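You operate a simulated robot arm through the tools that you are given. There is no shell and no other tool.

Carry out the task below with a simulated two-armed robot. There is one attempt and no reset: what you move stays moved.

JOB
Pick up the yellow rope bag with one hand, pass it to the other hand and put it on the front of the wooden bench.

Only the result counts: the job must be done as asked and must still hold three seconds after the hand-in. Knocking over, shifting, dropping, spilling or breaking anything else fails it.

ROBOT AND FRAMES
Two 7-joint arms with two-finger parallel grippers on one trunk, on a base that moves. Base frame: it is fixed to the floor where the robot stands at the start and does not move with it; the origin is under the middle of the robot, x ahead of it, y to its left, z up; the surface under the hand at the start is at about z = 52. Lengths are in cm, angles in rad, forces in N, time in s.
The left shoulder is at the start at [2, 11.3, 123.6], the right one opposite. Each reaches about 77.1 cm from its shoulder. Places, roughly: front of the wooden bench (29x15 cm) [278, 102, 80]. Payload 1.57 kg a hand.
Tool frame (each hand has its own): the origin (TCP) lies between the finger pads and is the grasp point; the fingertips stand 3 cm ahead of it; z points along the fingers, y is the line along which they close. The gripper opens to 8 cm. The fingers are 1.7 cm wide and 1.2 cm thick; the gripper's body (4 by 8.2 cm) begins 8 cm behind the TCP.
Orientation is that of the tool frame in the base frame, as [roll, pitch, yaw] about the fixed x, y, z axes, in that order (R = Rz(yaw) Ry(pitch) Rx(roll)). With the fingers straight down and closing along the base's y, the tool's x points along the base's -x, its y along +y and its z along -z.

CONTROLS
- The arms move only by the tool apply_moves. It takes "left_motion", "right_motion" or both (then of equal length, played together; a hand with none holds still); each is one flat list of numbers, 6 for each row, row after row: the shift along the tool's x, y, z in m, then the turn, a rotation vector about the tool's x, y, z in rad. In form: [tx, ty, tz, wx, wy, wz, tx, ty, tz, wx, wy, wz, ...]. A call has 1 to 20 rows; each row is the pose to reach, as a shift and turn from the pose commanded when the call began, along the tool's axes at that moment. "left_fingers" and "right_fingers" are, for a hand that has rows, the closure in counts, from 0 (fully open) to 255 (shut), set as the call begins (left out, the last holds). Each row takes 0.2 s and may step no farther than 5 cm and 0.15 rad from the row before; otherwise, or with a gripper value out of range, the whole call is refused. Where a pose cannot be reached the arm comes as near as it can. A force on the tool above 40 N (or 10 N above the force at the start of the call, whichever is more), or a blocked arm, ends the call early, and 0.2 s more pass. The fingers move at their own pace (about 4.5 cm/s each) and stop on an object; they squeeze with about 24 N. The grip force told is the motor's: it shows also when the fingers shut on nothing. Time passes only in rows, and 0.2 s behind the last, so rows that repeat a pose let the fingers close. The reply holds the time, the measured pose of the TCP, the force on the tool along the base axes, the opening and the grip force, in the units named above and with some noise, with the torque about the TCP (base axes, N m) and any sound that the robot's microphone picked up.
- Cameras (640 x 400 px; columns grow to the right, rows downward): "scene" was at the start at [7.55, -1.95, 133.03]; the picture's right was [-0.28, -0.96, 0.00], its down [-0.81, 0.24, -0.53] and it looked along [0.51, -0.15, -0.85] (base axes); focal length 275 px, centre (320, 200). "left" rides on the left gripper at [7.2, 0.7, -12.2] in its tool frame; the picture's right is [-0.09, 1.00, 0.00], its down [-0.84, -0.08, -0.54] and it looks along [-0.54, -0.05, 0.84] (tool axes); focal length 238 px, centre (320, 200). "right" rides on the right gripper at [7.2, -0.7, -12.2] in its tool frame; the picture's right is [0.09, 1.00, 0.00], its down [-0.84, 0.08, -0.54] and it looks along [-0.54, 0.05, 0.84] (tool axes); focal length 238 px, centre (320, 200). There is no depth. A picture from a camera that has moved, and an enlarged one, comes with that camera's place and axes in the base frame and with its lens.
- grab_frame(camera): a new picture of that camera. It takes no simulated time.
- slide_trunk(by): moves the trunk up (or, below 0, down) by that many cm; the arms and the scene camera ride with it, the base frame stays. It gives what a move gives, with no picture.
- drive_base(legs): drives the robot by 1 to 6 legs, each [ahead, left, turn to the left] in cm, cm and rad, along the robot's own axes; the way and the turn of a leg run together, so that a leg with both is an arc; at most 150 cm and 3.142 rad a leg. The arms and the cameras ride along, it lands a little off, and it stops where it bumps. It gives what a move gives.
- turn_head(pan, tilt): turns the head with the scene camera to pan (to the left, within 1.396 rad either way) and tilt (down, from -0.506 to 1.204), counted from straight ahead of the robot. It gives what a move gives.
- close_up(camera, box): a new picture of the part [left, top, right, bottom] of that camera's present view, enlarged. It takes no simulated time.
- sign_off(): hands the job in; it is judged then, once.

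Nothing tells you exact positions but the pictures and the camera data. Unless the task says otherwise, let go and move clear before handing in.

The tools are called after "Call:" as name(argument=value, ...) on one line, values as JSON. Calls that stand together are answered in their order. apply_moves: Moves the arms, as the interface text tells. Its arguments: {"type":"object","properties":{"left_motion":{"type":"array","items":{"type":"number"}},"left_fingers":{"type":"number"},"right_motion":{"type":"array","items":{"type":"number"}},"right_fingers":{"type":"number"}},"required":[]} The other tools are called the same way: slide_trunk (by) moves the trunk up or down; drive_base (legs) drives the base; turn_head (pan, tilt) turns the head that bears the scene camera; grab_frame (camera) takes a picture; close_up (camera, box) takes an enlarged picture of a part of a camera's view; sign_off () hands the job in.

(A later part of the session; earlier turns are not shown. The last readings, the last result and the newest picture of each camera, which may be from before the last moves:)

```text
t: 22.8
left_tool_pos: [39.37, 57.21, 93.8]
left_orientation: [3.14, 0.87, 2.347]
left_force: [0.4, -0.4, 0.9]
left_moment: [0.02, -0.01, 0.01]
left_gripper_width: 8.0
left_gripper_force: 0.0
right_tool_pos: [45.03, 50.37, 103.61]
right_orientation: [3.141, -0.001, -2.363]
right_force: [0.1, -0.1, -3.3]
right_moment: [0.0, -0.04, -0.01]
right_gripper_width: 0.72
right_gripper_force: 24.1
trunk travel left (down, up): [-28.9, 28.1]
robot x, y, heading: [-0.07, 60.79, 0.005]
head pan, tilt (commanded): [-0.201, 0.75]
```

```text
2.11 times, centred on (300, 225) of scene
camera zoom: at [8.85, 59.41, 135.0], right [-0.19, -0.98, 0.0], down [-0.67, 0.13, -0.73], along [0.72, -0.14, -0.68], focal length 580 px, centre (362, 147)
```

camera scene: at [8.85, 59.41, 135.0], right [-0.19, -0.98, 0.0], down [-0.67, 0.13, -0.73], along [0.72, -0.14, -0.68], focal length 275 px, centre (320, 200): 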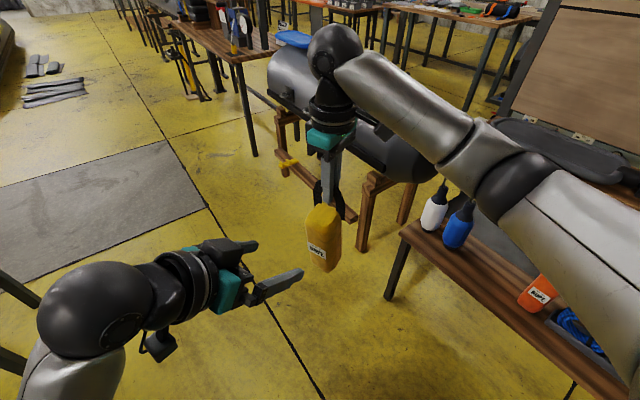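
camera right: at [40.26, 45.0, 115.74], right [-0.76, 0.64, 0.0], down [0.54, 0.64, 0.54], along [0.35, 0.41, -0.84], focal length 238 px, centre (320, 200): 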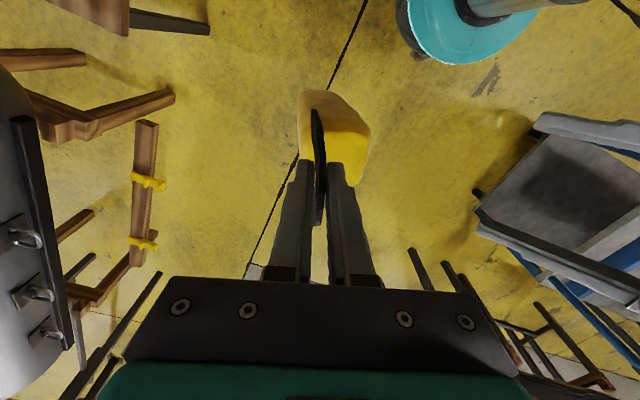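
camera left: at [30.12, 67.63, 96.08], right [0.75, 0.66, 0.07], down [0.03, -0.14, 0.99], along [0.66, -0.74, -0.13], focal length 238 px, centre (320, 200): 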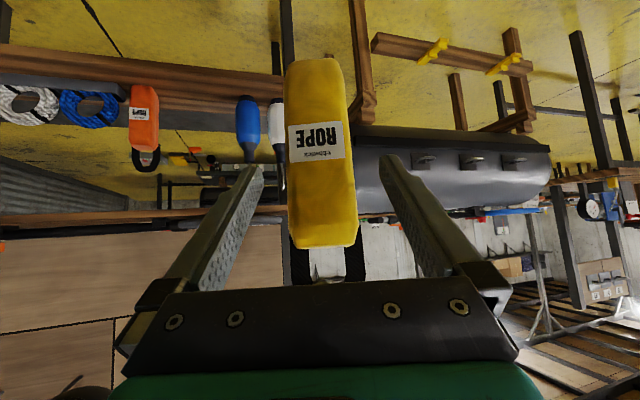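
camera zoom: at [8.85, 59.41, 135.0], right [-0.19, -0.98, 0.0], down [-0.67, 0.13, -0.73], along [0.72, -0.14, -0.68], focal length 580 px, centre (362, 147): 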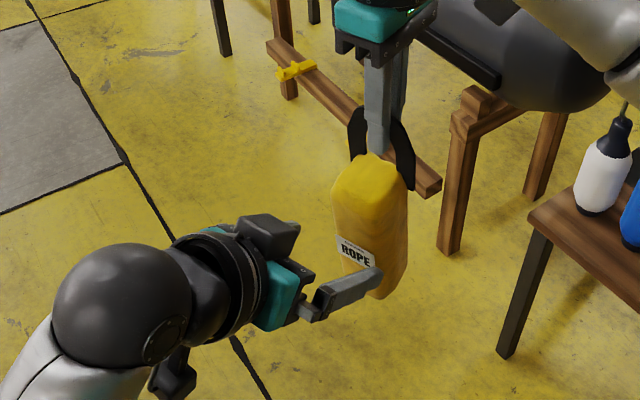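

The bag sits between the open left fingers, within about 2 mm of centre. I'm advancing the last 8 cm and checking before I close.

Call:
apply_moves(left_motion=[0, -0.001, 0.02, 0, 0, 0, 0, -0.002, 0.04, 0, 0, 0, 0, -0.002, 0.06, 0, 0, 0, 0, -0.002, 0.075, 0, 0, 0, 0, -0.002, 0.082, 0, 0, 0, 0, -0.002, 0.082, 0, 0, 0])

Call:
grab_frame(camera="left")

Call:
close_up(camera="scene", box=[220, 130, 380, 320])

Call:
grab_frame(camera="right")

```text
t: 24.2
left_tool_pos: [43.61, 52.4, 88.37]
left_orientation: [3.141, 0.872, 2.349]
left_force: [0.7, -0.6, 0.1]
left_moment: [-0.04, 0.0, 0.03]
left_gripper_width: 8.01
left_gripper_force: 0.1
right_tool_pos: [45.02, 50.27, 103.67]
right_orientation: [3.141, -0.002, -2.364]
right_force: [0.0, 0.1, -4.6]
right_moment: [-0.05, 0.0, 0.04]
right_gripper_width: 0.74
right_gripper_force: 24.0
trunk travel left (down, up): [-28.9, 28.1]
robot x, y, heading: [-0.39, 60.99, 0.003]
head pan, tilt (commanded): [-0.201, 0.75]
```

```text
taken
camera left: at [34.3, 62.66, 90.68], right [0.75, 0.66, 0.07], down [0.03, -0.14, 0.99], along [0.66, -0.74, -0.13], focal length 238 px, centre (320, 200)
```

left: 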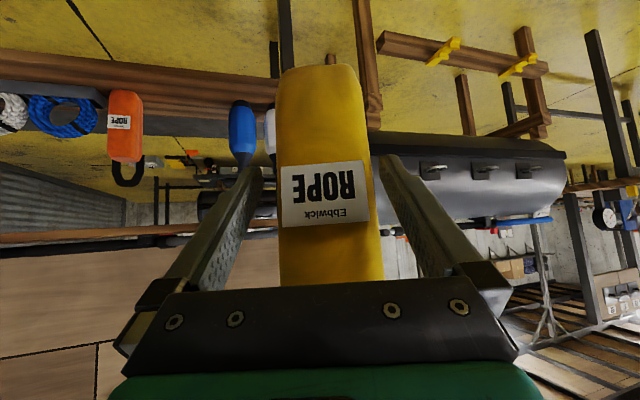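

```text
2.11 times, centred on (300, 225) of scene
camera zoom: at [8.86, 59.41, 135.0], right [-0.19, -0.98, 0.0], down [-0.67, 0.13, -0.73], along [0.72, -0.14, -0.68], focal length 580 px, centre (362, 147)
```

zoom: 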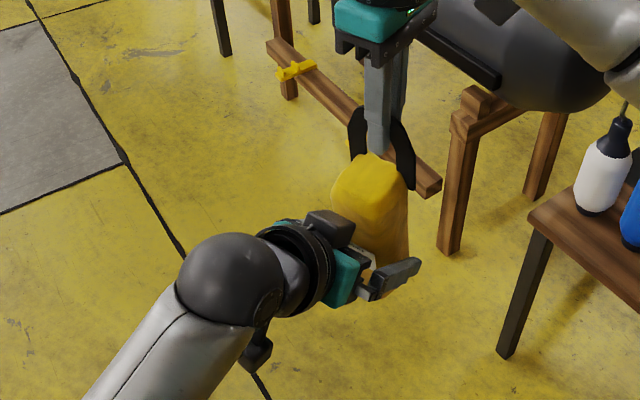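

```text
taken
camera right: at [40.26, 45.01, 115.74], right [-0.76, 0.65, 0.0], down [0.54, 0.64, 0.54], along [0.35, 0.41, -0.84], focal length 238 px, centre (320, 200)
```

right: 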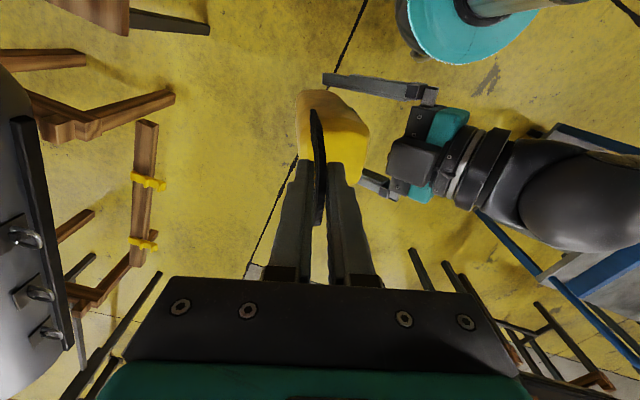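

The fingers straddle the body at mid height. I'm closing the left hand with a 2 mm centring shift while the right hand still holds.

Call:
apply_moves(left_motion=[0, 0.002, 0, 0, 0, 0, 0, 0.002, 0, 0, 0, 0, 0, 0.002, 0, 0, 0, 0, 0, 0.002, 0, 0, 0, 0, 0, 0.002, 0, 0, 0, 0], left_fingers=255)

Call:
grab_frame(camera="left")

Call:
grab_frame(camera="right")

Call:
close_up(camera="scene", box=[220, 130, 380, 320])

```text
t: 25.4
left_tool_pos: [43.76, 52.51, 88.35]
left_orientation: [-3.141, 0.872, 2.35]
left_force: [1.7, 0.3, -0.2]
left_moment: [-0.1, 0.2, 0.01]
left_gripper_width: 5.78
left_gripper_force: 25.0
right_tool_pos: [45.0, 50.38, 103.72]
right_orientation: [3.141, -0.002, -2.365]
right_force: [-1.7, 0.2, -2.6]
right_moment: [-0.01, 0.0, -0.01]
right_gripper_width: 0.71
right_gripper_force: 24.2
trunk travel left (down, up): [-28.9, 28.1]
robot x, y, heading: [-0.08, 60.7, 0.005]
head pan, tilt (commanded): [-0.201, 0.75]
```

```text
taken
camera left: at [34.47, 62.81, 90.76], right [0.75, 0.66, 0.07], down [0.03, -0.14, 0.99], along [0.66, -0.74, -0.13], focal length 238 px, centre (320, 200)
```

left: 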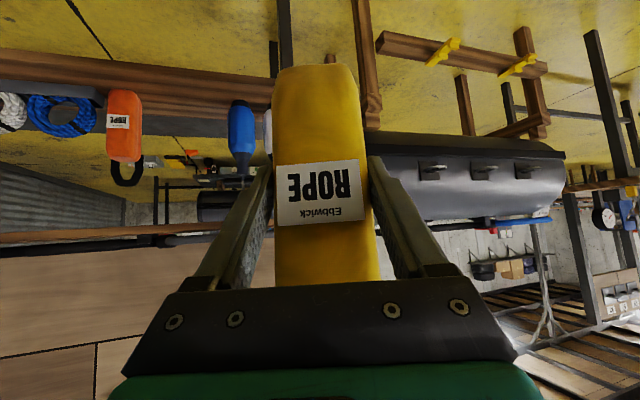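

```text
taken
camera right: at [40.26, 45.01, 115.74], right [-0.76, 0.64, 0.0], down [0.54, 0.64, 0.54], along [0.35, 0.41, -0.84], focal length 238 px, centre (320, 200)
```

right: 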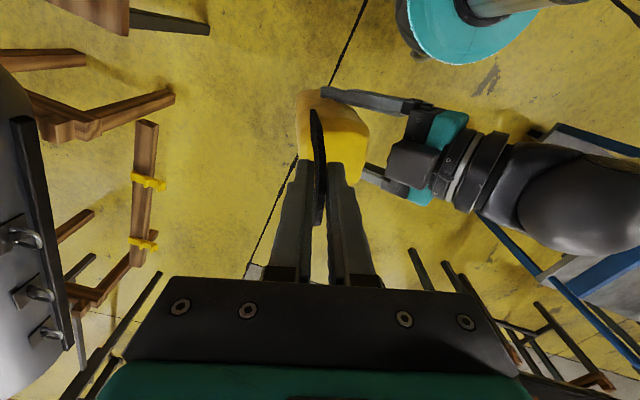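

```text
2.11 times, centred on (300, 225) of scene
camera zoom: at [8.86, 59.41, 135.0], right [-0.19, -0.98, 0.0], down [-0.67, 0.13, -0.73], along [0.72, -0.14, -0.68], focal length 580 px, centre (362, 147)
```

zoom: 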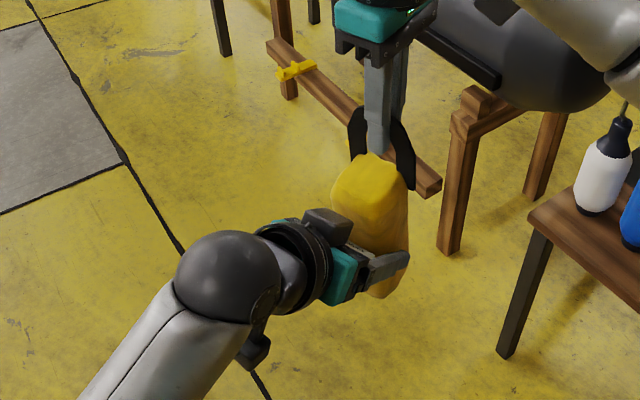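

The left hand grips the body (5.8 cm, 25 N). Now the right hand opens, with no other movement.

Call:
apply_moves(right_motion=[0, 0, 0, 0, 0, 0, 0, 0, 0, 0, 0, 0, 0, 0, 0, 0, 0, 0, 0, 0, 0, 0, 0, 0], right_fingers=100)

Call:
grab_frame(camera="right")

Call:
grab_frame(camera="left")

```text
t: 26.4
left_tool_pos: [43.69, 52.43, 88.41]
left_orientation: [3.141, 0.871, 2.349]
left_force: [0.5, -0.3, 0.8]
left_moment: [0.01, 0.01, 0.0]
left_gripper_width: 5.8
left_gripper_force: 23.8
right_tool_pos: [45.1, 50.44, 103.64]
right_orientation: [3.141, -0.002, -2.362]
right_force: [0.5, 0.2, 1.1]
right_moment: [0.01, 0.02, -0.02]
right_gripper_width: 4.86
right_gripper_force: 0.0
trunk travel left (down, up): [-28.9, 28.1]
robot x, y, heading: [-0.32, 60.99, 0.004]
head pan, tilt (commanded): [-0.201, 0.75]
```

```text
taken
camera right: at [40.26, 45.01, 115.74], right [-0.76, 0.64, 0.0], down [0.54, 0.64, 0.54], along [0.35, 0.41, -0.84], focal length 238 px, centre (320, 200)
```

right: 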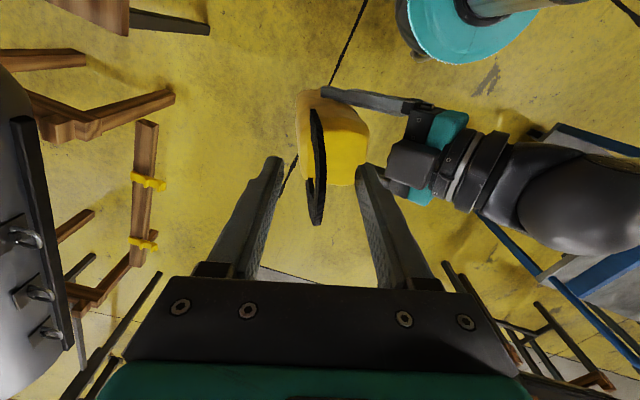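

```text
taken
camera left: at [34.47, 62.8, 90.76], right [0.75, 0.66, 0.07], down [0.03, -0.14, 0.99], along [0.66, -0.74, -0.13], focal length 238 px, centre (320, 200)
```

left: 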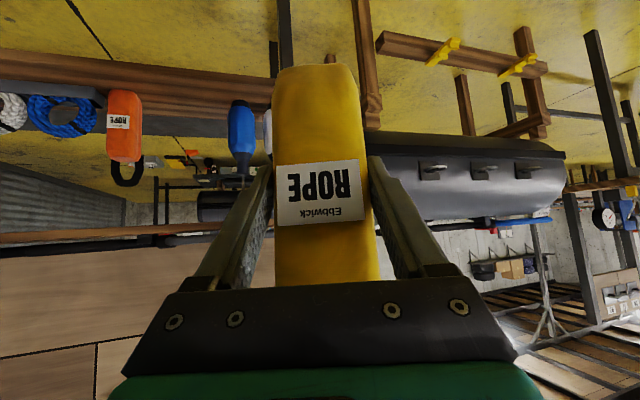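

The right fingers are clear of the strap and the bag hasn't moved in the left grip. I'm raising the right hand straight up.

Call:
apply_moves(right_motion=[0, 0, -0.02, 0, 0, 0, 0, 0, -0.04, 0, 0, 0, 0, 0, -0.06, 0, 0, 0, 0, 0, -0.08, 0, 0, 0, 0, 0, -0.1, 0, 0, 0, 0, 0, -0.12, 0, 0, 0, 0, 0, -0.12, 0, 0, 0])

Call:
grab_frame(camera="scene")

Call:
grab_frame(camera="left")

Call:
grab_frame(camera="right")

```text
t: 28.0
left_tool_pos: [43.78, 52.49, 88.46]
left_orientation: [3.141, 0.873, 2.35]
left_force: [-0.3, -0.3, 0.1]
left_moment: [0.04, 0.05, -0.04]
left_gripper_width: 5.76
left_gripper_force: 23.4
right_tool_pos: [45.09, 50.46, 115.65]
right_orientation: [-3.141, -0.003, -2.365]
right_force: [0.0, -0.2, 0.7]
right_moment: [-0.02, 0.0, 0.01]
right_gripper_width: 4.87
right_gripper_force: 0.1
trunk travel left (down, up): [-28.9, 28.1]
robot x, y, heading: [-0.35, 60.91, 0.007]
head pan, tilt (commanded): [-0.201, 0.75]
```

```text
taken
camera scene: at [8.86, 59.41, 135.0], right [-0.19, -0.98, 0.0], down [-0.67, 0.13, -0.73], along [0.72, -0.14, -0.68], focal length 275 px, centre (320, 200)
```

scene: 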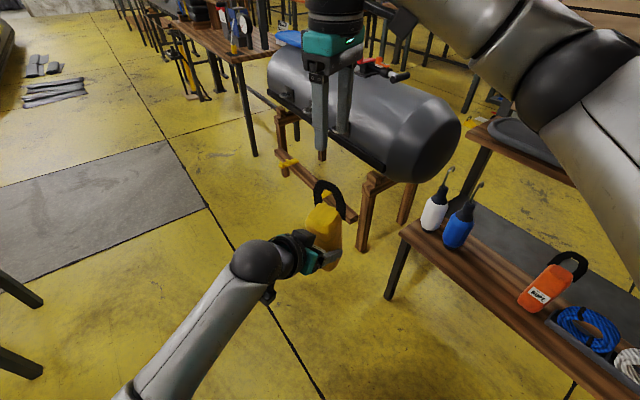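

```text
taken
camera left: at [34.47, 62.79, 90.75], right [0.75, 0.66, 0.07], down [0.03, -0.14, 0.99], along [0.66, -0.74, -0.13], focal length 238 px, centre (320, 200)
```

left: 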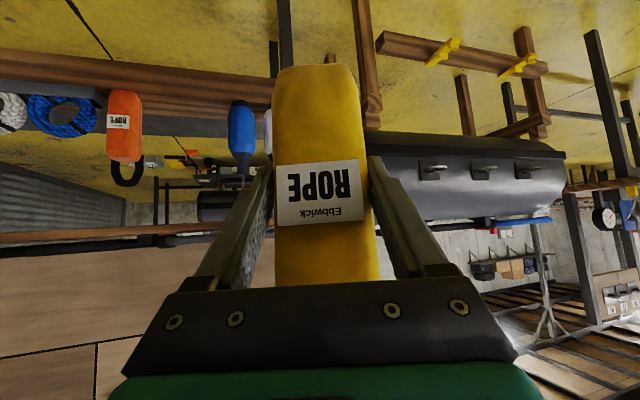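

```text
taken
camera right: at [40.41, 45.07, 127.81], right [-0.76, 0.65, 0.0], down [0.54, 0.64, 0.54], along [0.35, 0.41, -0.84], focal length 238 px, centre (320, 200)
```

right: 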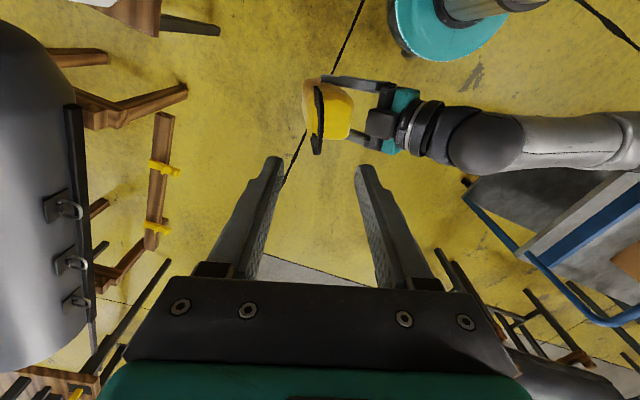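

The left hand now holds the bag alone, so the handover is done. I'm tucking the right arm back to its side first, then raising the bag for the drive.

Call:
apply_moves(right_motion=[0.03, 0.002, 0, 0, 0, 0.1, 0.06, 0.004, 0, 0, 0, 0.2, 0.09, 0.006, 0, 0, 0, 0.3, 0.12, 0.008, 0.02, 0, 0, 0.4, 0.145, 0.009, 0.05, 0, 0, 0.5, 0.165, 0.009, 0.08, 0, 0, 0.6, 0.173, 0.009, 0.1, 0, 0, 0.7, 0.173, 0.009, 0.12, 0, 0, 0.77, 0.173, 0.009, 0.12, 0, 0, 0.77])

Call:
apply_moves(left_motion=[-0.0153, 0, -0.0128, 0, 0, 0, -0.0306, 0, -0.0257, 0, 0, 0, -0.046, 0, -0.0385, 0, 0, 0, -0.0613, 0, -0.0513, 0, 0, 0, -0.0766, 0, -0.0642, 0, 0, 0, -0.0919, 0, -0.077, 0, 0, 0, -0.0919, 0, -0.077, 0, 0, 0])

Call:
turn_head(pan=0.3, tilt=0.45)

Call:
grab_frame(camera="scene")

Call:
grab_frame(camera="left")

```text
t: 30.0
left_tool_pos: [43.71, 52.39, 88.45]
left_orientation: [-3.14, 0.872, 2.349]
left_force: [-0.7, -0.7, 0.1]
left_moment: [0.02, 0.04, 0.03]
left_gripper_width: 5.77
left_gripper_force: 23.8
right_tool_pos: [32.01, 38.99, 103.34]
right_orientation: [3.14, -0.001, -3.134]
right_force: [0.3, 0.2, 0.1]
right_moment: [0.02, 0.01, 0.02]
right_gripper_width: 4.86
right_gripper_force: 0.0
trunk travel left (down, up): [-28.9, 28.1]
robot x, y, heading: [-0.34, 61.32, 0.009]
head pan, tilt (commanded): [-0.201, 0.75]
```

```text
t: 31.6
left_tool_pos: [43.84, 52.13, 100.38]
left_orientation: [-3.14, 0.871, 2.348]
left_force: [0.3, -0.9, -3.0]
left_moment: [0.02, 0.03, 0.0]
left_gripper_width: 5.77
left_gripper_force: 23.9
right_tool_pos: [32.0, 39.05, 103.51]
right_orientation: [3.141, -0.001, -3.133]
right_force: [0.3, 0.2, 0.4]
right_moment: [0.03, 0.01, -0.01]
right_gripper_width: 4.83
right_gripper_force: 0.1
trunk travel left (down, up): [-28.9, 28.1]
robot x, y, heading: [-0.03, 60.71, 0.008]
head pan, tilt (commanded): [-0.201, 0.75]
```

```text
t: 32.5
left_tool_pos: [43.92, 52.16, 100.37]
left_orientation: [3.141, 0.872, 2.349]
left_force: [-0.7, 0.3, -2.7]
left_moment: [0.04, 0.03, 0.0]
left_gripper_width: 5.78
left_gripper_force: 24.4
right_tool_pos: [32.06, 39.01, 103.41]
right_orientation: [3.141, -0.001, -3.134]
right_force: [0.0, -0.5, -0.1]
right_moment: [-0.02, 0.0, -0.01]
right_gripper_width: 4.86
right_gripper_force: 0.0
trunk travel left (down, up): [-28.9, 28.1]
robot x, y, heading: [-0.35, 60.94, 0.003]
head pan, tilt (commanded): [0.3, 0.45]
```

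```text
taken
camera scene: at [9.49, 63.78, 137.64], right [0.3, -0.95, 0.0], down [-0.42, -0.13, -0.9], along [0.86, 0.27, -0.44], focal length 275 px, centre (320, 200)
```

scene: 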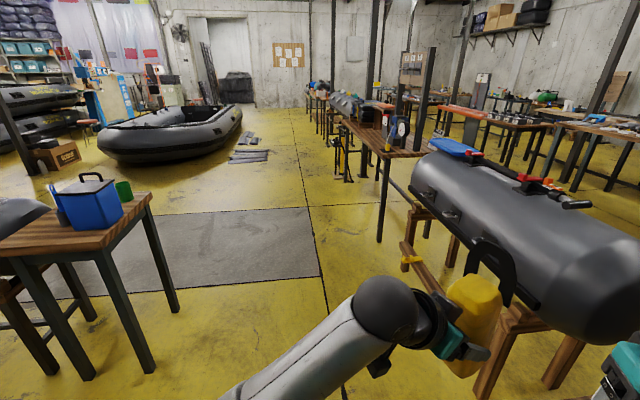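

```text
taken
camera left: at [34.64, 62.55, 102.74], right [0.75, 0.66, 0.07], down [0.03, -0.14, 0.99], along [0.66, -0.74, -0.13], focal length 238 px, centre (320, 200)
```

left: 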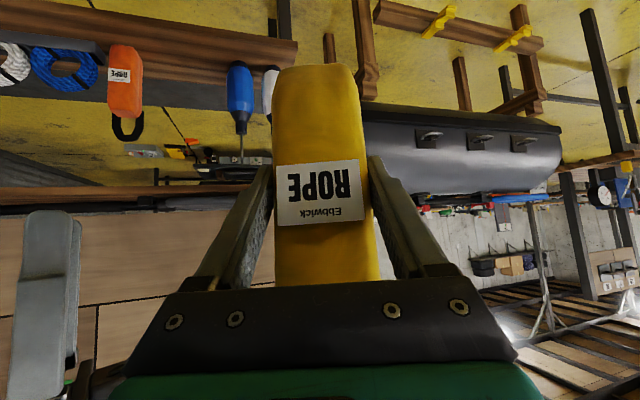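

The bag is firmly in the left hand, and the force reads its weight. I'll zoom in on the bench before choosing the drive path.

Call:
close_up(camera="scene", box=[290, 60, 470, 250])

Call:
close_up(camera="scene", box=[330, 90, 430, 170])

```text
2.11 times, centred on (380, 155) of scene
camera zoom: at [9.49, 63.78, 137.64], right [0.3, -0.95, 0.0], down [-0.42, -0.13, -0.9], along [0.86, 0.27, -0.44], focal length 580 px, centre (194, 295)
```

zoom: 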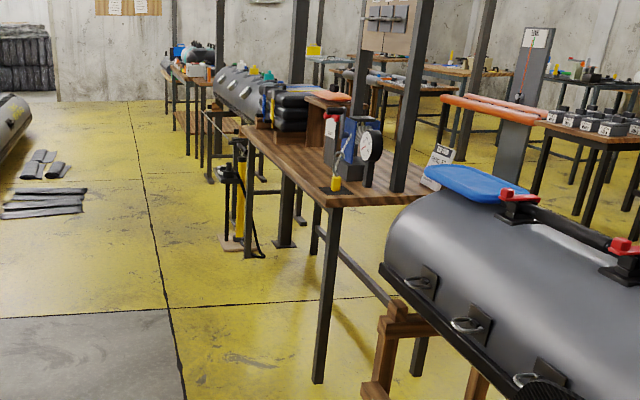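

```text
5.00 times, centred on (380, 130) of scene
camera zoom: at [9.49, 63.78, 137.64], right [0.3, -0.95, 0.0], down [-0.42, -0.13, -0.9], along [0.86, 0.27, -0.44], focal length 1377 px, centre (20, 550)
```

zoom: 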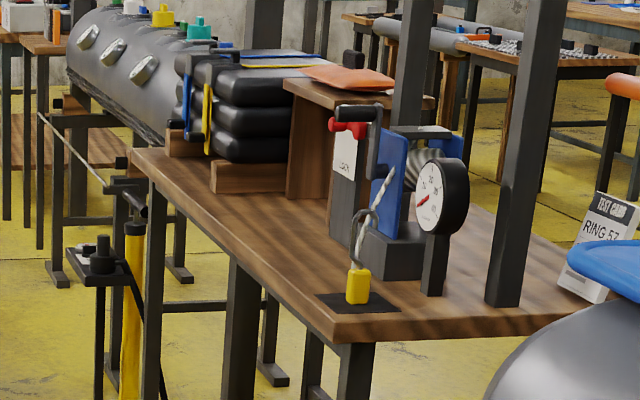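

The clear spot is along the bench's left (front) edge at about [278, 102, 80], between the yellow weight and the black stack. I'm turning parallel to the furniture and driving along the open corridor.

Call:
drive_base(legs=[[0, 0, 0.425], [135, 0, 0], [125, 0, 0]])

Call:
turn_head(pan=-0.7, tilt=0.45)

Call:
grab_frame(camera="scene")

Call:
grab_frame(camera="left")

```text
t: 46.6
left_tool_pos: [283.05, 179.21, 100.33]
left_orientation: [3.141, 0.873, 2.756]
left_force: [1.2, 0.2, -3.1]
left_moment: [0.05, 0.08, -0.01]
left_gripper_width: 5.8
left_gripper_force: 23.7
right_tool_pos: [277.4, 162.33, 103.45]
right_orientation: [3.142, -0.001, -2.727]
right_force: [0.0, 0.9, -0.4]
right_moment: [-0.05, -0.01, -0.04]
right_gripper_width: 4.87
right_gripper_force: 0.0
trunk travel left (down, up): [-28.9, 28.1]
robot x, y, heading: [239.24, 169.54, 0.42]
head pan, tilt (commanded): [0.3, 0.45]
```

```text
t: 47.9
left_tool_pos: [283.12, 179.24, 100.37]
left_orientation: [-3.141, 0.873, 2.757]
left_force: [0.3, 0.2, -2.8]
left_moment: [-0.03, 0.07, 0.02]
left_gripper_width: 5.77
left_gripper_force: 24.0
right_tool_pos: [277.34, 162.44, 103.47]
right_orientation: [3.141, 0.0, -2.726]
right_force: [0.0, 0.3, 0.6]
right_moment: [0.01, 0.0, 0.03]
right_gripper_width: 4.85
right_gripper_force: 0.1
trunk travel left (down, up): [-28.9, 28.1]
robot x, y, heading: [238.98, 169.91, 0.415]
head pan, tilt (commanded): [-0.7, 0.45]
```

```text
taken
camera scene: at [248.73, 167.68, 137.65], right [-0.28, -0.96, 0.0], down [-0.42, 0.12, -0.9], along [0.86, -0.25, -0.44], focal length 275 px, centre (320, 200)
```

scene: 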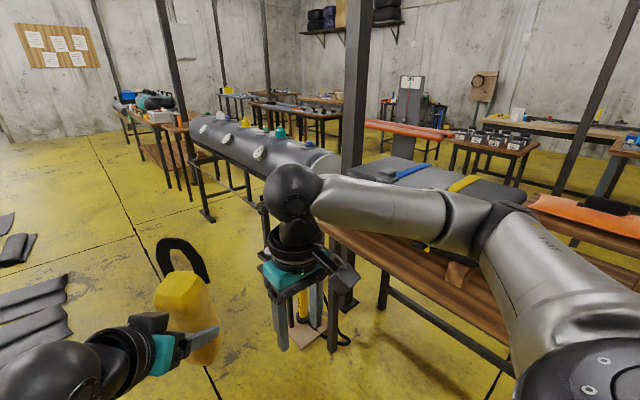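

```text
taken
camera left: at [270.4, 185.09, 102.74], right [0.43, 0.9, 0.07], down [0.08, -0.12, 0.99], along [0.9, -0.42, -0.13], focal length 238 px, centre (320, 200)
```

left: 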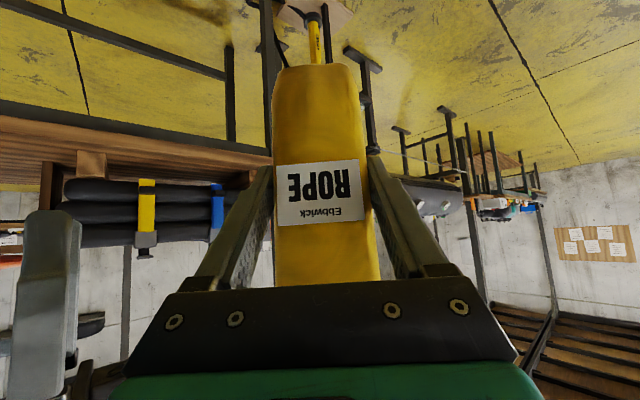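

We're about 65 cm out from the bench front. I'm turning on the spot to face it and taking a look.

Call:
drive_base(legs=[[0, 0, -1.55]])

Call:
turn_head(pan=0.1, tilt=0.6)

Call:
grab_frame(camera="scene")

Call:
grab_frame(camera="right")

```text
t: 52.0
left_tool_pos: [250.26, 126.23, 100.31]
left_orientation: [3.141, 0.872, 1.226]
left_force: [0.8, 0.4, -3.0]
left_moment: [0.08, -0.03, 0.0]
left_gripper_width: 5.76
left_gripper_force: 23.9
right_tool_pos: [233.4, 131.25, 103.5]
right_orientation: [3.141, 0.0, 2.029]
right_force: [0.2, 0.2, -0.2]
right_moment: [0.0, -0.01, 0.02]
right_gripper_width: 4.87
right_gripper_force: 0.1
trunk travel left (down, up): [-28.9, 28.1]
robot x, y, heading: [239.04, 169.81, -1.115]
head pan, tilt (commanded): [-0.7, 0.45]
```

```text
t: 53.1
left_tool_pos: [250.4, 126.27, 100.45]
left_orientation: [-3.141, 0.875, 1.226]
left_force: [0.2, -0.1, -3.6]
left_moment: [0.06, -0.01, -0.02]
left_gripper_width: 5.75
left_gripper_force: 23.7
right_tool_pos: [233.33, 131.29, 103.46]
right_orientation: [3.141, 0.0, 2.028]
right_force: [0.6, 1.2, -0.3]
right_moment: [-0.01, 0.0, 0.01]
right_gripper_width: 4.86
right_gripper_force: 0.0
trunk travel left (down, up): [-28.9, 28.1]
robot x, y, heading: [239.05, 169.8, -1.119]
head pan, tilt (commanded): [0.099, 0.6]
```

```text
taken
camera scene: at [244.07, 161.41, 136.29], right [-0.85, -0.53, 0.0], down [-0.3, 0.48, -0.83], along [0.43, -0.7, -0.56], focal length 275 px, centre (320, 200)
```

scene: 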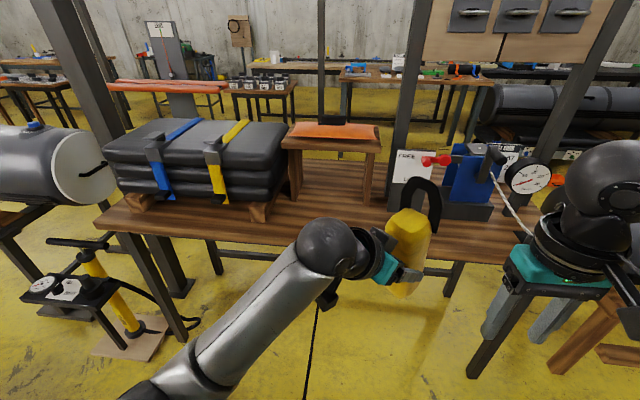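

```text
taken
camera right: at [229.37, 137.54, 115.54], right [0.85, 0.52, 0.0], down [0.44, -0.72, 0.54], along [0.28, -0.46, -0.84], focal length 238 px, centre (320, 200)
```

right: 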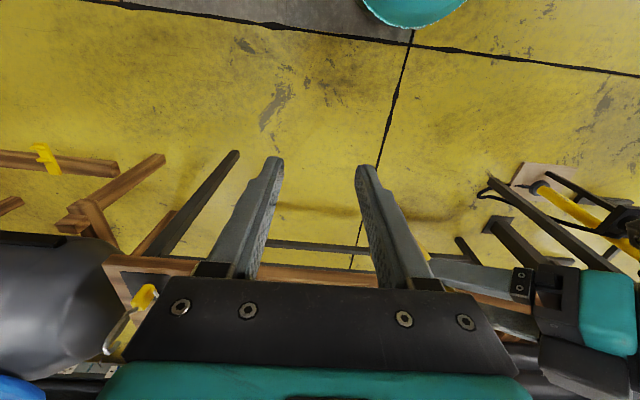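

The bench front is clear: target at about [278, 102], with the wooden box about 10 cm behind it. While still clear of the bench, I'll turn the left hand so the bag squares up with the bench edge.

Call:
apply_moves(left_motion=[0.0085, 0.0174, -0.0102, -0.099, 0, -0.083, 0.0171, 0.0347, -0.0204, -0.198, 0, -0.166, 0.0256, 0.0521, -0.0306, -0.297, 0, -0.249, 0.0341, 0.0695, -0.0407, -0.396, 0, -0.332, 0.0427, 0.0868, -0.0509, -0.495, 0, -0.415, 0.0512, 0.1042, -0.0611, -0.594, 0, -0.498, 0.0512, 0.1042, -0.0611, -0.594, 0, -0.498])

Call:
grab_frame(camera="scene")

Call:
grab_frame(camera="left")

```text
t: 54.7
left_tool_pos: [262.92, 130.05, 100.36]
left_orientation: [-3.141, 0.872, 2.004]
left_force: [0.9, 0.3, -3.0]
left_moment: [0.09, 0.04, 0.0]
left_gripper_width: 5.77
left_gripper_force: 24.7
right_tool_pos: [233.16, 131.31, 103.34]
right_orientation: [3.141, 0.0, 2.027]
right_force: [-0.3, 0.1, -0.8]
right_moment: [0.03, 0.01, -0.02]
right_gripper_width: 4.86
right_gripper_force: 0.1
trunk travel left (down, up): [-28.9, 28.1]
robot x, y, heading: [238.99, 170.0, -1.117]
head pan, tilt (commanded): [0.099, 0.6]
```

```text
taken
camera scene: at [244.08, 161.42, 136.29], right [-0.85, -0.53, 0.0], down [-0.3, 0.48, -0.82], along [0.44, -0.7, -0.57], focal length 275 px, centre (320, 200)
```

scene: 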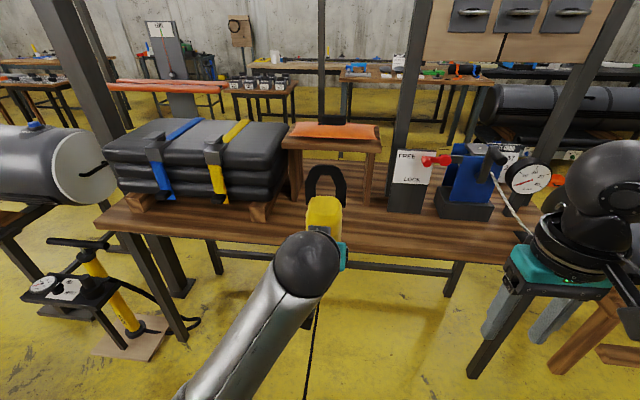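

```text
taken
camera left: at [257.68, 143.03, 102.83], right [0.93, 0.36, 0.07], down [-0.02, -0.14, 0.99], along [0.37, -0.92, -0.13], focal length 238 px, centre (320, 200)
```

left: 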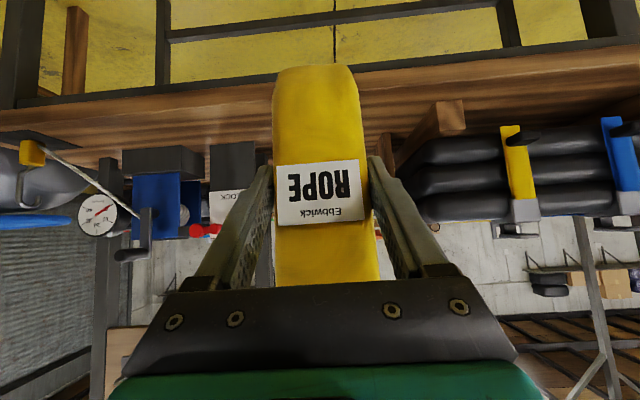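

The bag is squared up over the approach line. I'll zoom on the bench front to fix the front edge and the free spot more exactly.

Call:
close_up(camera="scene", box=[80, 110, 340, 280])

Call:
close_up(camera="scene", box=[280, 110, 540, 280])

```text
2.35 times, centred on (210, 195) of scene
camera zoom: at [244.08, 161.42, 136.29], right [-0.85, -0.53, 0.0], down [-0.3, 0.48, -0.82], along [0.44, -0.7, -0.57], focal length 648 px, centre (579, 212)
```

zoom: 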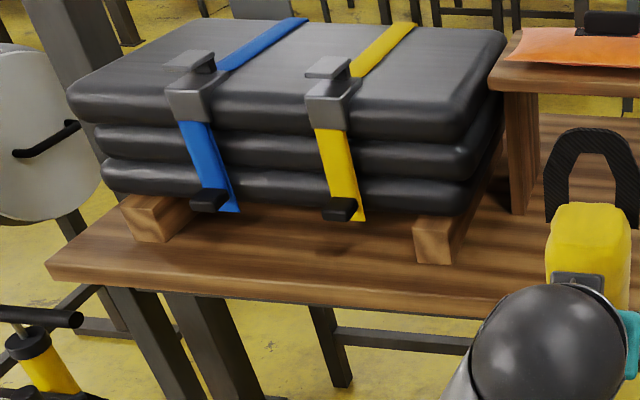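

```text
2.35 times, centred on (410, 195) of scene
camera zoom: at [244.08, 161.42, 136.29], right [-0.85, -0.53, 0.0], down [-0.3, 0.48, -0.82], along [0.44, -0.7, -0.57], focal length 648 px, centre (108, 212)
```

zoom: 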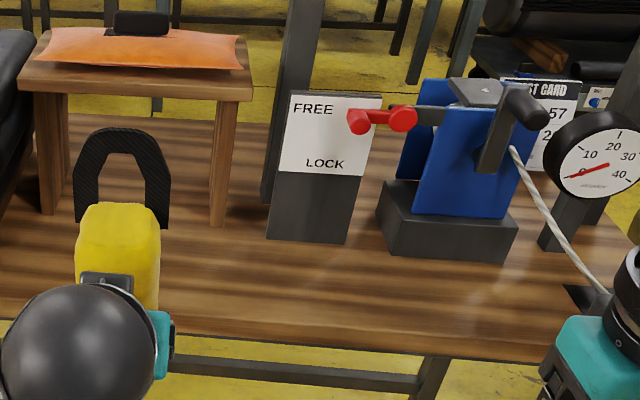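

The bench's front edge runs 7.6 cm in front of the target, and the box feet are 11 cm behind it. I'm driving forward 28 cm, with the bag passing about 12 cm above the bench top.

Call:
drive_base(legs=[[28, 1.3, -0.009]])

Call:
grab_frame(camera="scene")

Call:
grab_frame(camera="left")

Call:
grab_frame(camera="right")

```text
t: 56.7
left_tool_pos: [275.73, 105.01, 100.35]
left_orientation: [-3.141, 0.87, 1.989]
left_force: [0.6, -1.1, -3.1]
left_moment: [0.04, 0.05, -0.04]
left_gripper_width: 5.77
left_gripper_force: 23.9
right_tool_pos: [246.12, 106.56, 103.46]
right_orientation: [3.141, -0.002, 2.014]
right_force: [-0.2, 0.2, 0.2]
right_moment: [0.02, 0.0, 0.03]
right_gripper_width: 4.85
right_gripper_force: 0.0
trunk travel left (down, up): [-28.9, 28.1]
robot x, y, heading: [252.24, 144.96, -1.133]
head pan, tilt (commanded): [0.099, 0.6]
```

```text
taken
camera scene: at [257.42, 136.55, 136.28], right [-0.86, -0.52, 0.0], down [-0.29, 0.48, -0.82], along [0.43, -0.71, -0.57], focal length 275 px, centre (320, 200)
```

scene: 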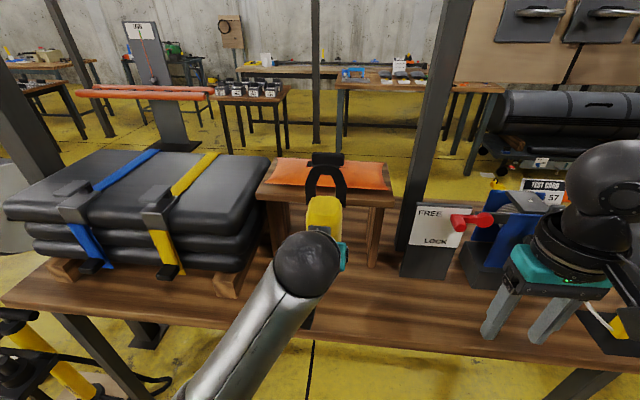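

```text
taken
camera left: at [270.76, 118.0, 102.81], right [0.93, 0.35, 0.07], down [-0.02, -0.14, 0.99], along [0.36, -0.93, -0.13], focal length 238 px, centre (320, 200)
```

left: 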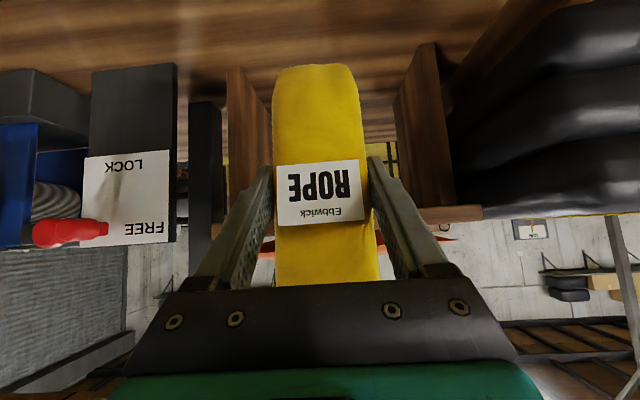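

```text
taken
camera right: at [242.39, 112.89, 115.53], right [0.86, 0.51, 0.0], down [0.43, -0.72, 0.54], along [0.28, -0.47, -0.84], focal length 238 px, centre (320, 200)
```

right: 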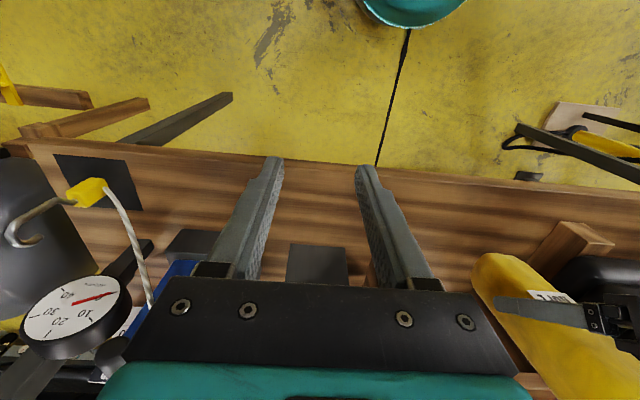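

The bag hangs over the bench about 3 cm short of the centre of the front area. I'm moving it forward that bit and lowering it to about 1.5 cm above the surface.

Call:
apply_moves(left_motion=[-0.0173, 0.0067, 0.0206, 0, 0, 0, 0.0019, 0.0067, 0.0366, 0, 0, 0, 0.021, 0.0067, 0.0527, 0, 0, 0, 0.0402, 0.0067, 0.0688, 0, 0, 0, 0.0555, 0.0067, 0.0817, 0, 0, 0, 0.0631, 0.0067, 0.0881, 0, 0, 0, 0.0631, 0.0067, 0.0881, 0, 0, 0])

Call:
grab_frame(camera="scene")

Call:
grab_frame(camera="left")

Call:
grab_frame(camera="right")

```text
t: 58.3
left_tool_pos: [277.48, 102.92, 89.8]
left_orientation: [-3.142, 0.872, 1.986]
left_force: [0.3, -0.6, -2.6]
left_moment: [0.05, 0.04, 0.05]
left_gripper_width: 5.75
left_gripper_force: 24.0
right_tool_pos: [246.17, 106.66, 103.34]
right_orientation: [-3.141, 0.001, 2.012]
right_force: [0.6, -0.7, -0.5]
right_moment: [0.02, 0.01, 0.0]
right_gripper_width: 4.85
right_gripper_force: 0.1
trunk travel left (down, up): [-28.9, 28.1]
robot x, y, heading: [252.23, 144.74, -1.127]
head pan, tilt (commanded): [0.099, 0.6]
```

```text
taken
camera scene: at [257.39, 136.61, 136.29], right [-0.86, -0.52, 0.0], down [-0.29, 0.48, -0.82], along [0.43, -0.71, -0.57], focal length 275 px, centre (320, 200)
```

scene: 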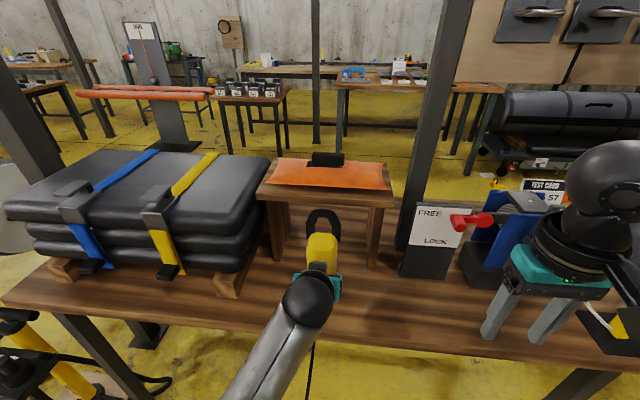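

```text
taken
camera left: at [272.39, 115.94, 92.14], right [0.93, 0.35, 0.07], down [-0.02, -0.14, 0.99], along [0.36, -0.93, -0.13], focal length 238 px, centre (320, 200)
```

left: 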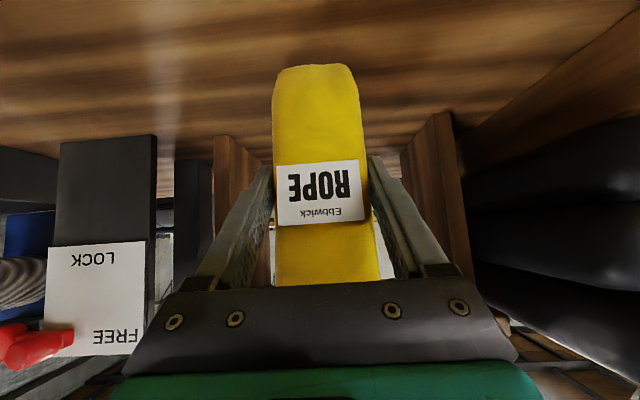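

```text
taken
camera right: at [242.37, 112.94, 115.54], right [0.86, 0.51, 0.0], down [0.43, -0.72, 0.54], along [0.28, -0.47, -0.84], focal length 238 px, centre (320, 200)
```

right: 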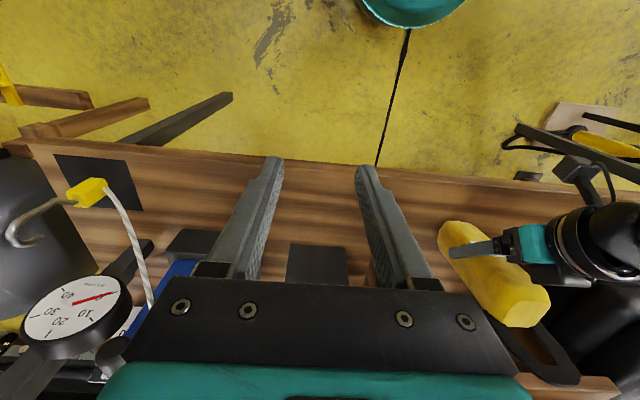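

The bag hovers at about z = 81.6 over [277.7, 102.4]. I'm lowering it in small steps and watching for the contact force.

Call:
apply_moves(left_motion=[0.0031, 0, 0.0026, 0, 0, 0, 0.0061, 0, 0.0051, 0, 0, 0, 0.0084, 0, 0.0071, 0, 0, 0, 0.0084, 0, 0.0071, 0, 0, 0])

Call:
close_up(camera="right", box=[420, 190, 600, 390])

```text
t: 59.3
left_tool_pos: [277.55, 102.84, 88.81]
left_orientation: [3.139, 0.873, 1.988]
left_force: [0.5, -0.6, -3.8]
left_moment: [0.07, 0.05, -0.02]
left_gripper_width: 5.8
left_gripper_force: 24.3
right_tool_pos: [246.07, 106.51, 103.43]
right_orientation: [-3.142, 0.0, 2.013]
right_force: [0.3, -0.2, 0.3]
right_moment: [-0.01, -0.01, -0.02]
right_gripper_width: 4.85
right_gripper_force: 0.0
trunk travel left (down, up): [-28.9, 28.1]
robot x, y, heading: [252.69, 144.96, -1.129]
head pan, tilt (commanded): [0.099, 0.6]
```

```text
2.00 times, centred on (510, 290) of right
camera zoom: at [242.37, 112.94, 115.54], right [0.86, 0.51, 0.0], down [0.43, -0.72, 0.54], along [0.28, -0.47, -0.84], focal length 477 px, centre (-60, 20)
```

zoom: 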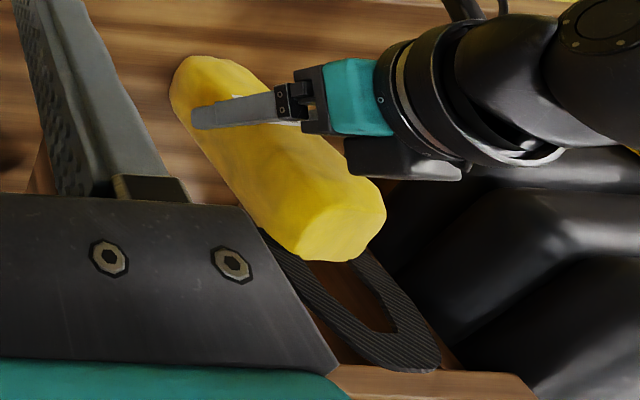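

No contact yet, since the force is still just the weight. I'm lowering a few more millimetres.

Call:
apply_moves(left_motion=[0.0012, 0, 0.001, 0, 0, 0, 0.0023, 0, 0.0019, 0, 0, 0, 0.0023, 0, 0.0019, 0, 0, 0])

Call:
apply_moves(left_motion=[0.0012, 0, 0.001, 0, 0, 0, 0.0023, 0, 0.0019, 0, 0, 0, 0.0023, 0, 0.0019, 0, 0, 0])

```text
t: 60.1
left_tool_pos: [277.39, 102.87, 88.64]
left_orientation: [-3.141, 0.878, 1.989]
left_force: [-1.7, -0.8, 2.1]
left_moment: [-0.05, -0.09, -0.03]
left_gripper_width: 5.8
left_gripper_force: 24.0
right_tool_pos: [246.16, 106.61, 103.36]
right_orientation: [-3.141, 0.0, 2.013]
right_force: [0.6, 0.0, 0.3]
right_moment: [-0.04, 0.0, 0.0]
right_gripper_width: 4.88
right_gripper_force: 0.2
trunk travel left (down, up): [-28.9, 28.1]
robot x, y, heading: [252.65, 145.05, -1.125]
head pan, tilt (commanded): [0.099, 0.6]
```

```text
t: 60.9
left_tool_pos: [277.39, 102.9, 88.69]
left_orientation: [-3.14, 0.883, 1.989]
left_force: [-3.8, 0.9, 20.9]
left_moment: [0.26, -0.04, -0.08]
left_gripper_width: 5.8
left_gripper_force: 24.0
right_tool_pos: [246.02, 106.68, 103.5]
right_orientation: [-3.14, 0.0, 2.014]
right_force: [0.2, 0.0, 0.2]
right_moment: [-0.01, 0.01, 0.0]
right_gripper_width: 4.87
right_gripper_force: 0.0
trunk travel left (down, up): [-28.9, 28.1]
robot x, y, heading: [252.22, 144.87, -1.129]
head pan, tilt (commanded): [0.099, 0.6]
```

The bag is on the bench, with contact at 20 N. I'm easing off those last 3 mm before I open.

Call:
apply_moves(left_motion=[-0.0012, 0, -0.001, 0, 0, 0, -0.0023, 0, -0.0019, 0, 0, 0, -0.0023, 0, -0.0019, 0, 0, 0])

Call:
grab_frame(camera="left")

Call:
close_up(camera="scene", box=[250, 180, 410, 320])

```text
t: 61.7
left_tool_pos: [277.43, 102.88, 88.8]
left_orientation: [-3.14, 0.877, 1.987]
left_force: [-1.1, -6.7, 10.2]
left_moment: [-0.5, -0.09, -0.08]
left_gripper_width: 5.77
left_gripper_force: 24.2
right_tool_pos: [246.09, 106.6, 103.34]
right_orientation: [-3.142, -0.001, 2.013]
right_force: [-0.2, -0.3, -0.1]
right_moment: [-0.02, 0.02, 0.01]
right_gripper_width: 4.87
right_gripper_force: 0.1
trunk travel left (down, up): [-28.9, 28.1]
robot x, y, heading: [252.21, 145.1, -1.129]
head pan, tilt (commanded): [0.099, 0.6]
```

```text
taken
camera left: at [272.41, 115.84, 90.99], right [0.93, 0.35, 0.07], down [-0.02, -0.14, 0.99], along [0.36, -0.93, -0.12], focal length 238 px, centre (320, 200)
```

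left: 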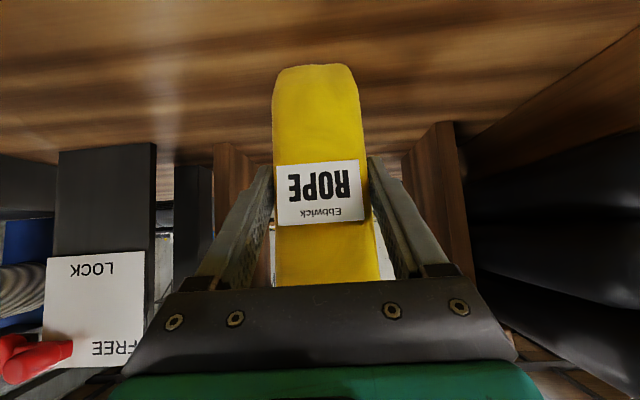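

```text
2.86 times, centred on (330, 250) of scene
camera zoom: at [257.33, 136.61, 136.29], right [-0.86, -0.52, 0.0], down [-0.29, 0.48, -0.83], along [0.43, -0.71, -0.56], focal length 787 px, centre (291, 57)
```

zoom: 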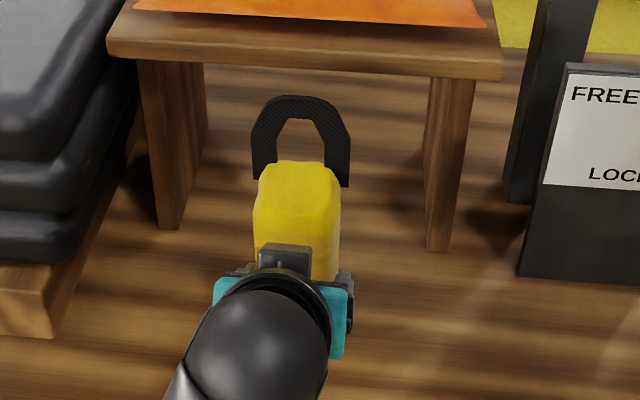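

There's still 10 N of push and some sideways load, so I'm easing up another millimetre or two.

Call:
apply_moves(left_motion=[-0.0006, 0, -0.0005, 0, 0, 0, -0.0012, 0, -0.001, 0, 0, 0, -0.0012, 0, -0.001, 0, 0, 0])

```text
t: 62.5
left_tool_pos: [277.48, 102.86, 88.7]
left_orientation: [-3.141, 0.869, 1.988]
left_force: [-0.8, -4.7, 6.3]
left_moment: [-0.42, 0.21, 0.07]
left_gripper_width: 5.79
left_gripper_force: 23.6
right_tool_pos: [246.2, 106.61, 103.44]
right_orientation: [3.141, -0.001, 2.013]
right_force: [-0.4, 0.7, -0.5]
right_moment: [0.0, -0.02, 0.03]
right_gripper_width: 4.87
right_gripper_force: 0.2
trunk travel left (down, up): [-28.9, 28.1]
robot x, y, heading: [252.28, 145.2, -1.127]
head pan, tilt (commanded): [0.099, 0.6]
```

Call:
apply_moves(left_motion=[-0.0008, 0, -0.0006, 0, 0, 0, -0.0015, 0, -0.0013, 0, 0, 0, -0.0015, 0, -0.0013, 0, 0, 0, -0.0015, 0, -0.0013, 0, 0, 0])

Call:
grab_frame(camera="left")

```text
t: 63.5
left_tool_pos: [277.39, 102.87, 88.82]
left_orientation: [3.14, 0.87, 1.987]
left_force: [0.0, 0.7, -3.6]
left_moment: [0.02, 0.03, -0.03]
left_gripper_width: 5.76
left_gripper_force: 23.6
right_tool_pos: [246.15, 106.56, 103.41]
right_orientation: [3.14, -0.001, 2.014]
right_force: [-0.1, -0.1, -0.4]
right_moment: [-0.01, -0.01, 0.01]
right_gripper_width: 4.84
right_gripper_force: 0.0
trunk travel left (down, up): [-28.9, 28.1]
robot x, y, heading: [252.08, 145.15, -1.13]
head pan, tilt (commanded): [0.099, 0.6]
```

```text
taken
camera left: at [272.44, 115.93, 91.25], right [0.93, 0.35, 0.07], down [-0.02, -0.15, 0.99], along [0.36, -0.93, -0.13], focal length 238 px, centre (320, 200)
```

left: 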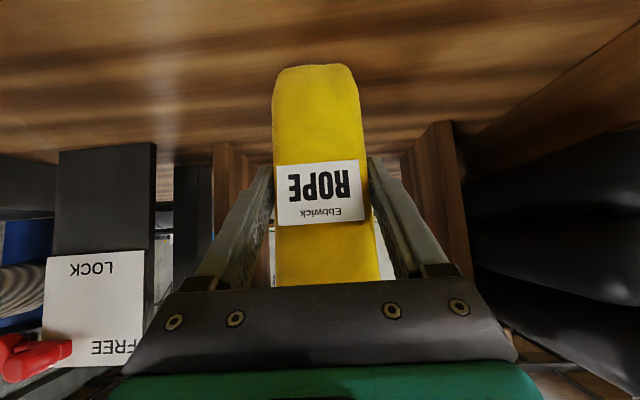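

Now the hand carries the full weight again, so the bag is just barely off the bench. I'm lowering one millimetre for light contact.

Call:
apply_moves(left_motion=[0.0004, 0, 0.0003, 0, 0, 0, 0.0008, 0, 0.0006, 0, 0, 0, 0.0008, 0, 0.0006, 0, 0, 0])

```text
t: 64.3
left_tool_pos: [277.47, 102.92, 88.77]
left_orientation: [-3.141, 0.872, 1.987]
left_force: [0.1, -1.0, -3.8]
left_moment: [0.06, 0.04, 0.03]
left_gripper_width: 5.78
left_gripper_force: 24.1
right_tool_pos: [246.22, 106.6, 103.45]
right_orientation: [-3.141, 0.0, 2.013]
right_force: [0.8, -0.4, -0.4]
right_moment: [-0.01, -0.03, 0.0]
right_gripper_width: 4.85
right_gripper_force: 0.0
trunk travel left (down, up): [-28.9, 28.1]
robot x, y, heading: [252.21, 145.23, -1.131]
head pan, tilt (commanded): [0.099, 0.6]
```

Call:
apply_moves(left_motion=[0.0004, 0, 0.0003, 0, 0, 0, 0.0008, 0, 0.0006, 0, 0, 0, 0.0008, 0, 0.0006, 0, 0, 0])

```text
t: 65.1
left_tool_pos: [277.53, 102.87, 88.64]
left_orientation: [3.141, 0.871, 1.988]
left_force: [-0.6, 0.1, -3.6]
left_moment: [0.05, 0.04, -0.03]
left_gripper_width: 5.77
left_gripper_force: 24.1
right_tool_pos: [246.12, 106.63, 103.38]
right_orientation: [-3.141, 0.0, 2.012]
right_force: [0.3, 0.0, -0.3]
right_moment: [0.02, -0.01, 0.01]
right_gripper_width: 4.86
right_gripper_force: 0.0
trunk travel left (down, up): [-28.9, 28.1]
robot x, y, heading: [252.53, 144.89, -1.129]
head pan, tilt (commanded): [0.099, 0.6]
```

Call:
apply_moves(left_motion=[0.0004, 0, 0.0003, 0, 0, 0, 0.0008, 0, 0.0006, 0, 0, 0, 0.0008, 0, 0.0006, 0, 0, 0])

```text
t: 65.9
left_tool_pos: [277.47, 102.79, 88.65]
left_orientation: [-3.141, 0.873, 1.988]
left_force: [0.1, -1.1, 0.9]
left_moment: [0.07, -0.02, 0.0]
left_gripper_width: 5.78
left_gripper_force: 23.9
right_tool_pos: [246.14, 106.5, 103.48]
right_orientation: [-3.141, -0.001, 2.015]
right_force: [0.1, -0.1, -0.3]
right_moment: [-0.02, 0.04, -0.02]
right_gripper_width: 4.87
right_gripper_force: 0.1
trunk travel left (down, up): [-28.9, 28.1]
robot x, y, heading: [252.5, 145.04, -1.128]
head pan, tilt (commanded): [0.099, 0.6]
```

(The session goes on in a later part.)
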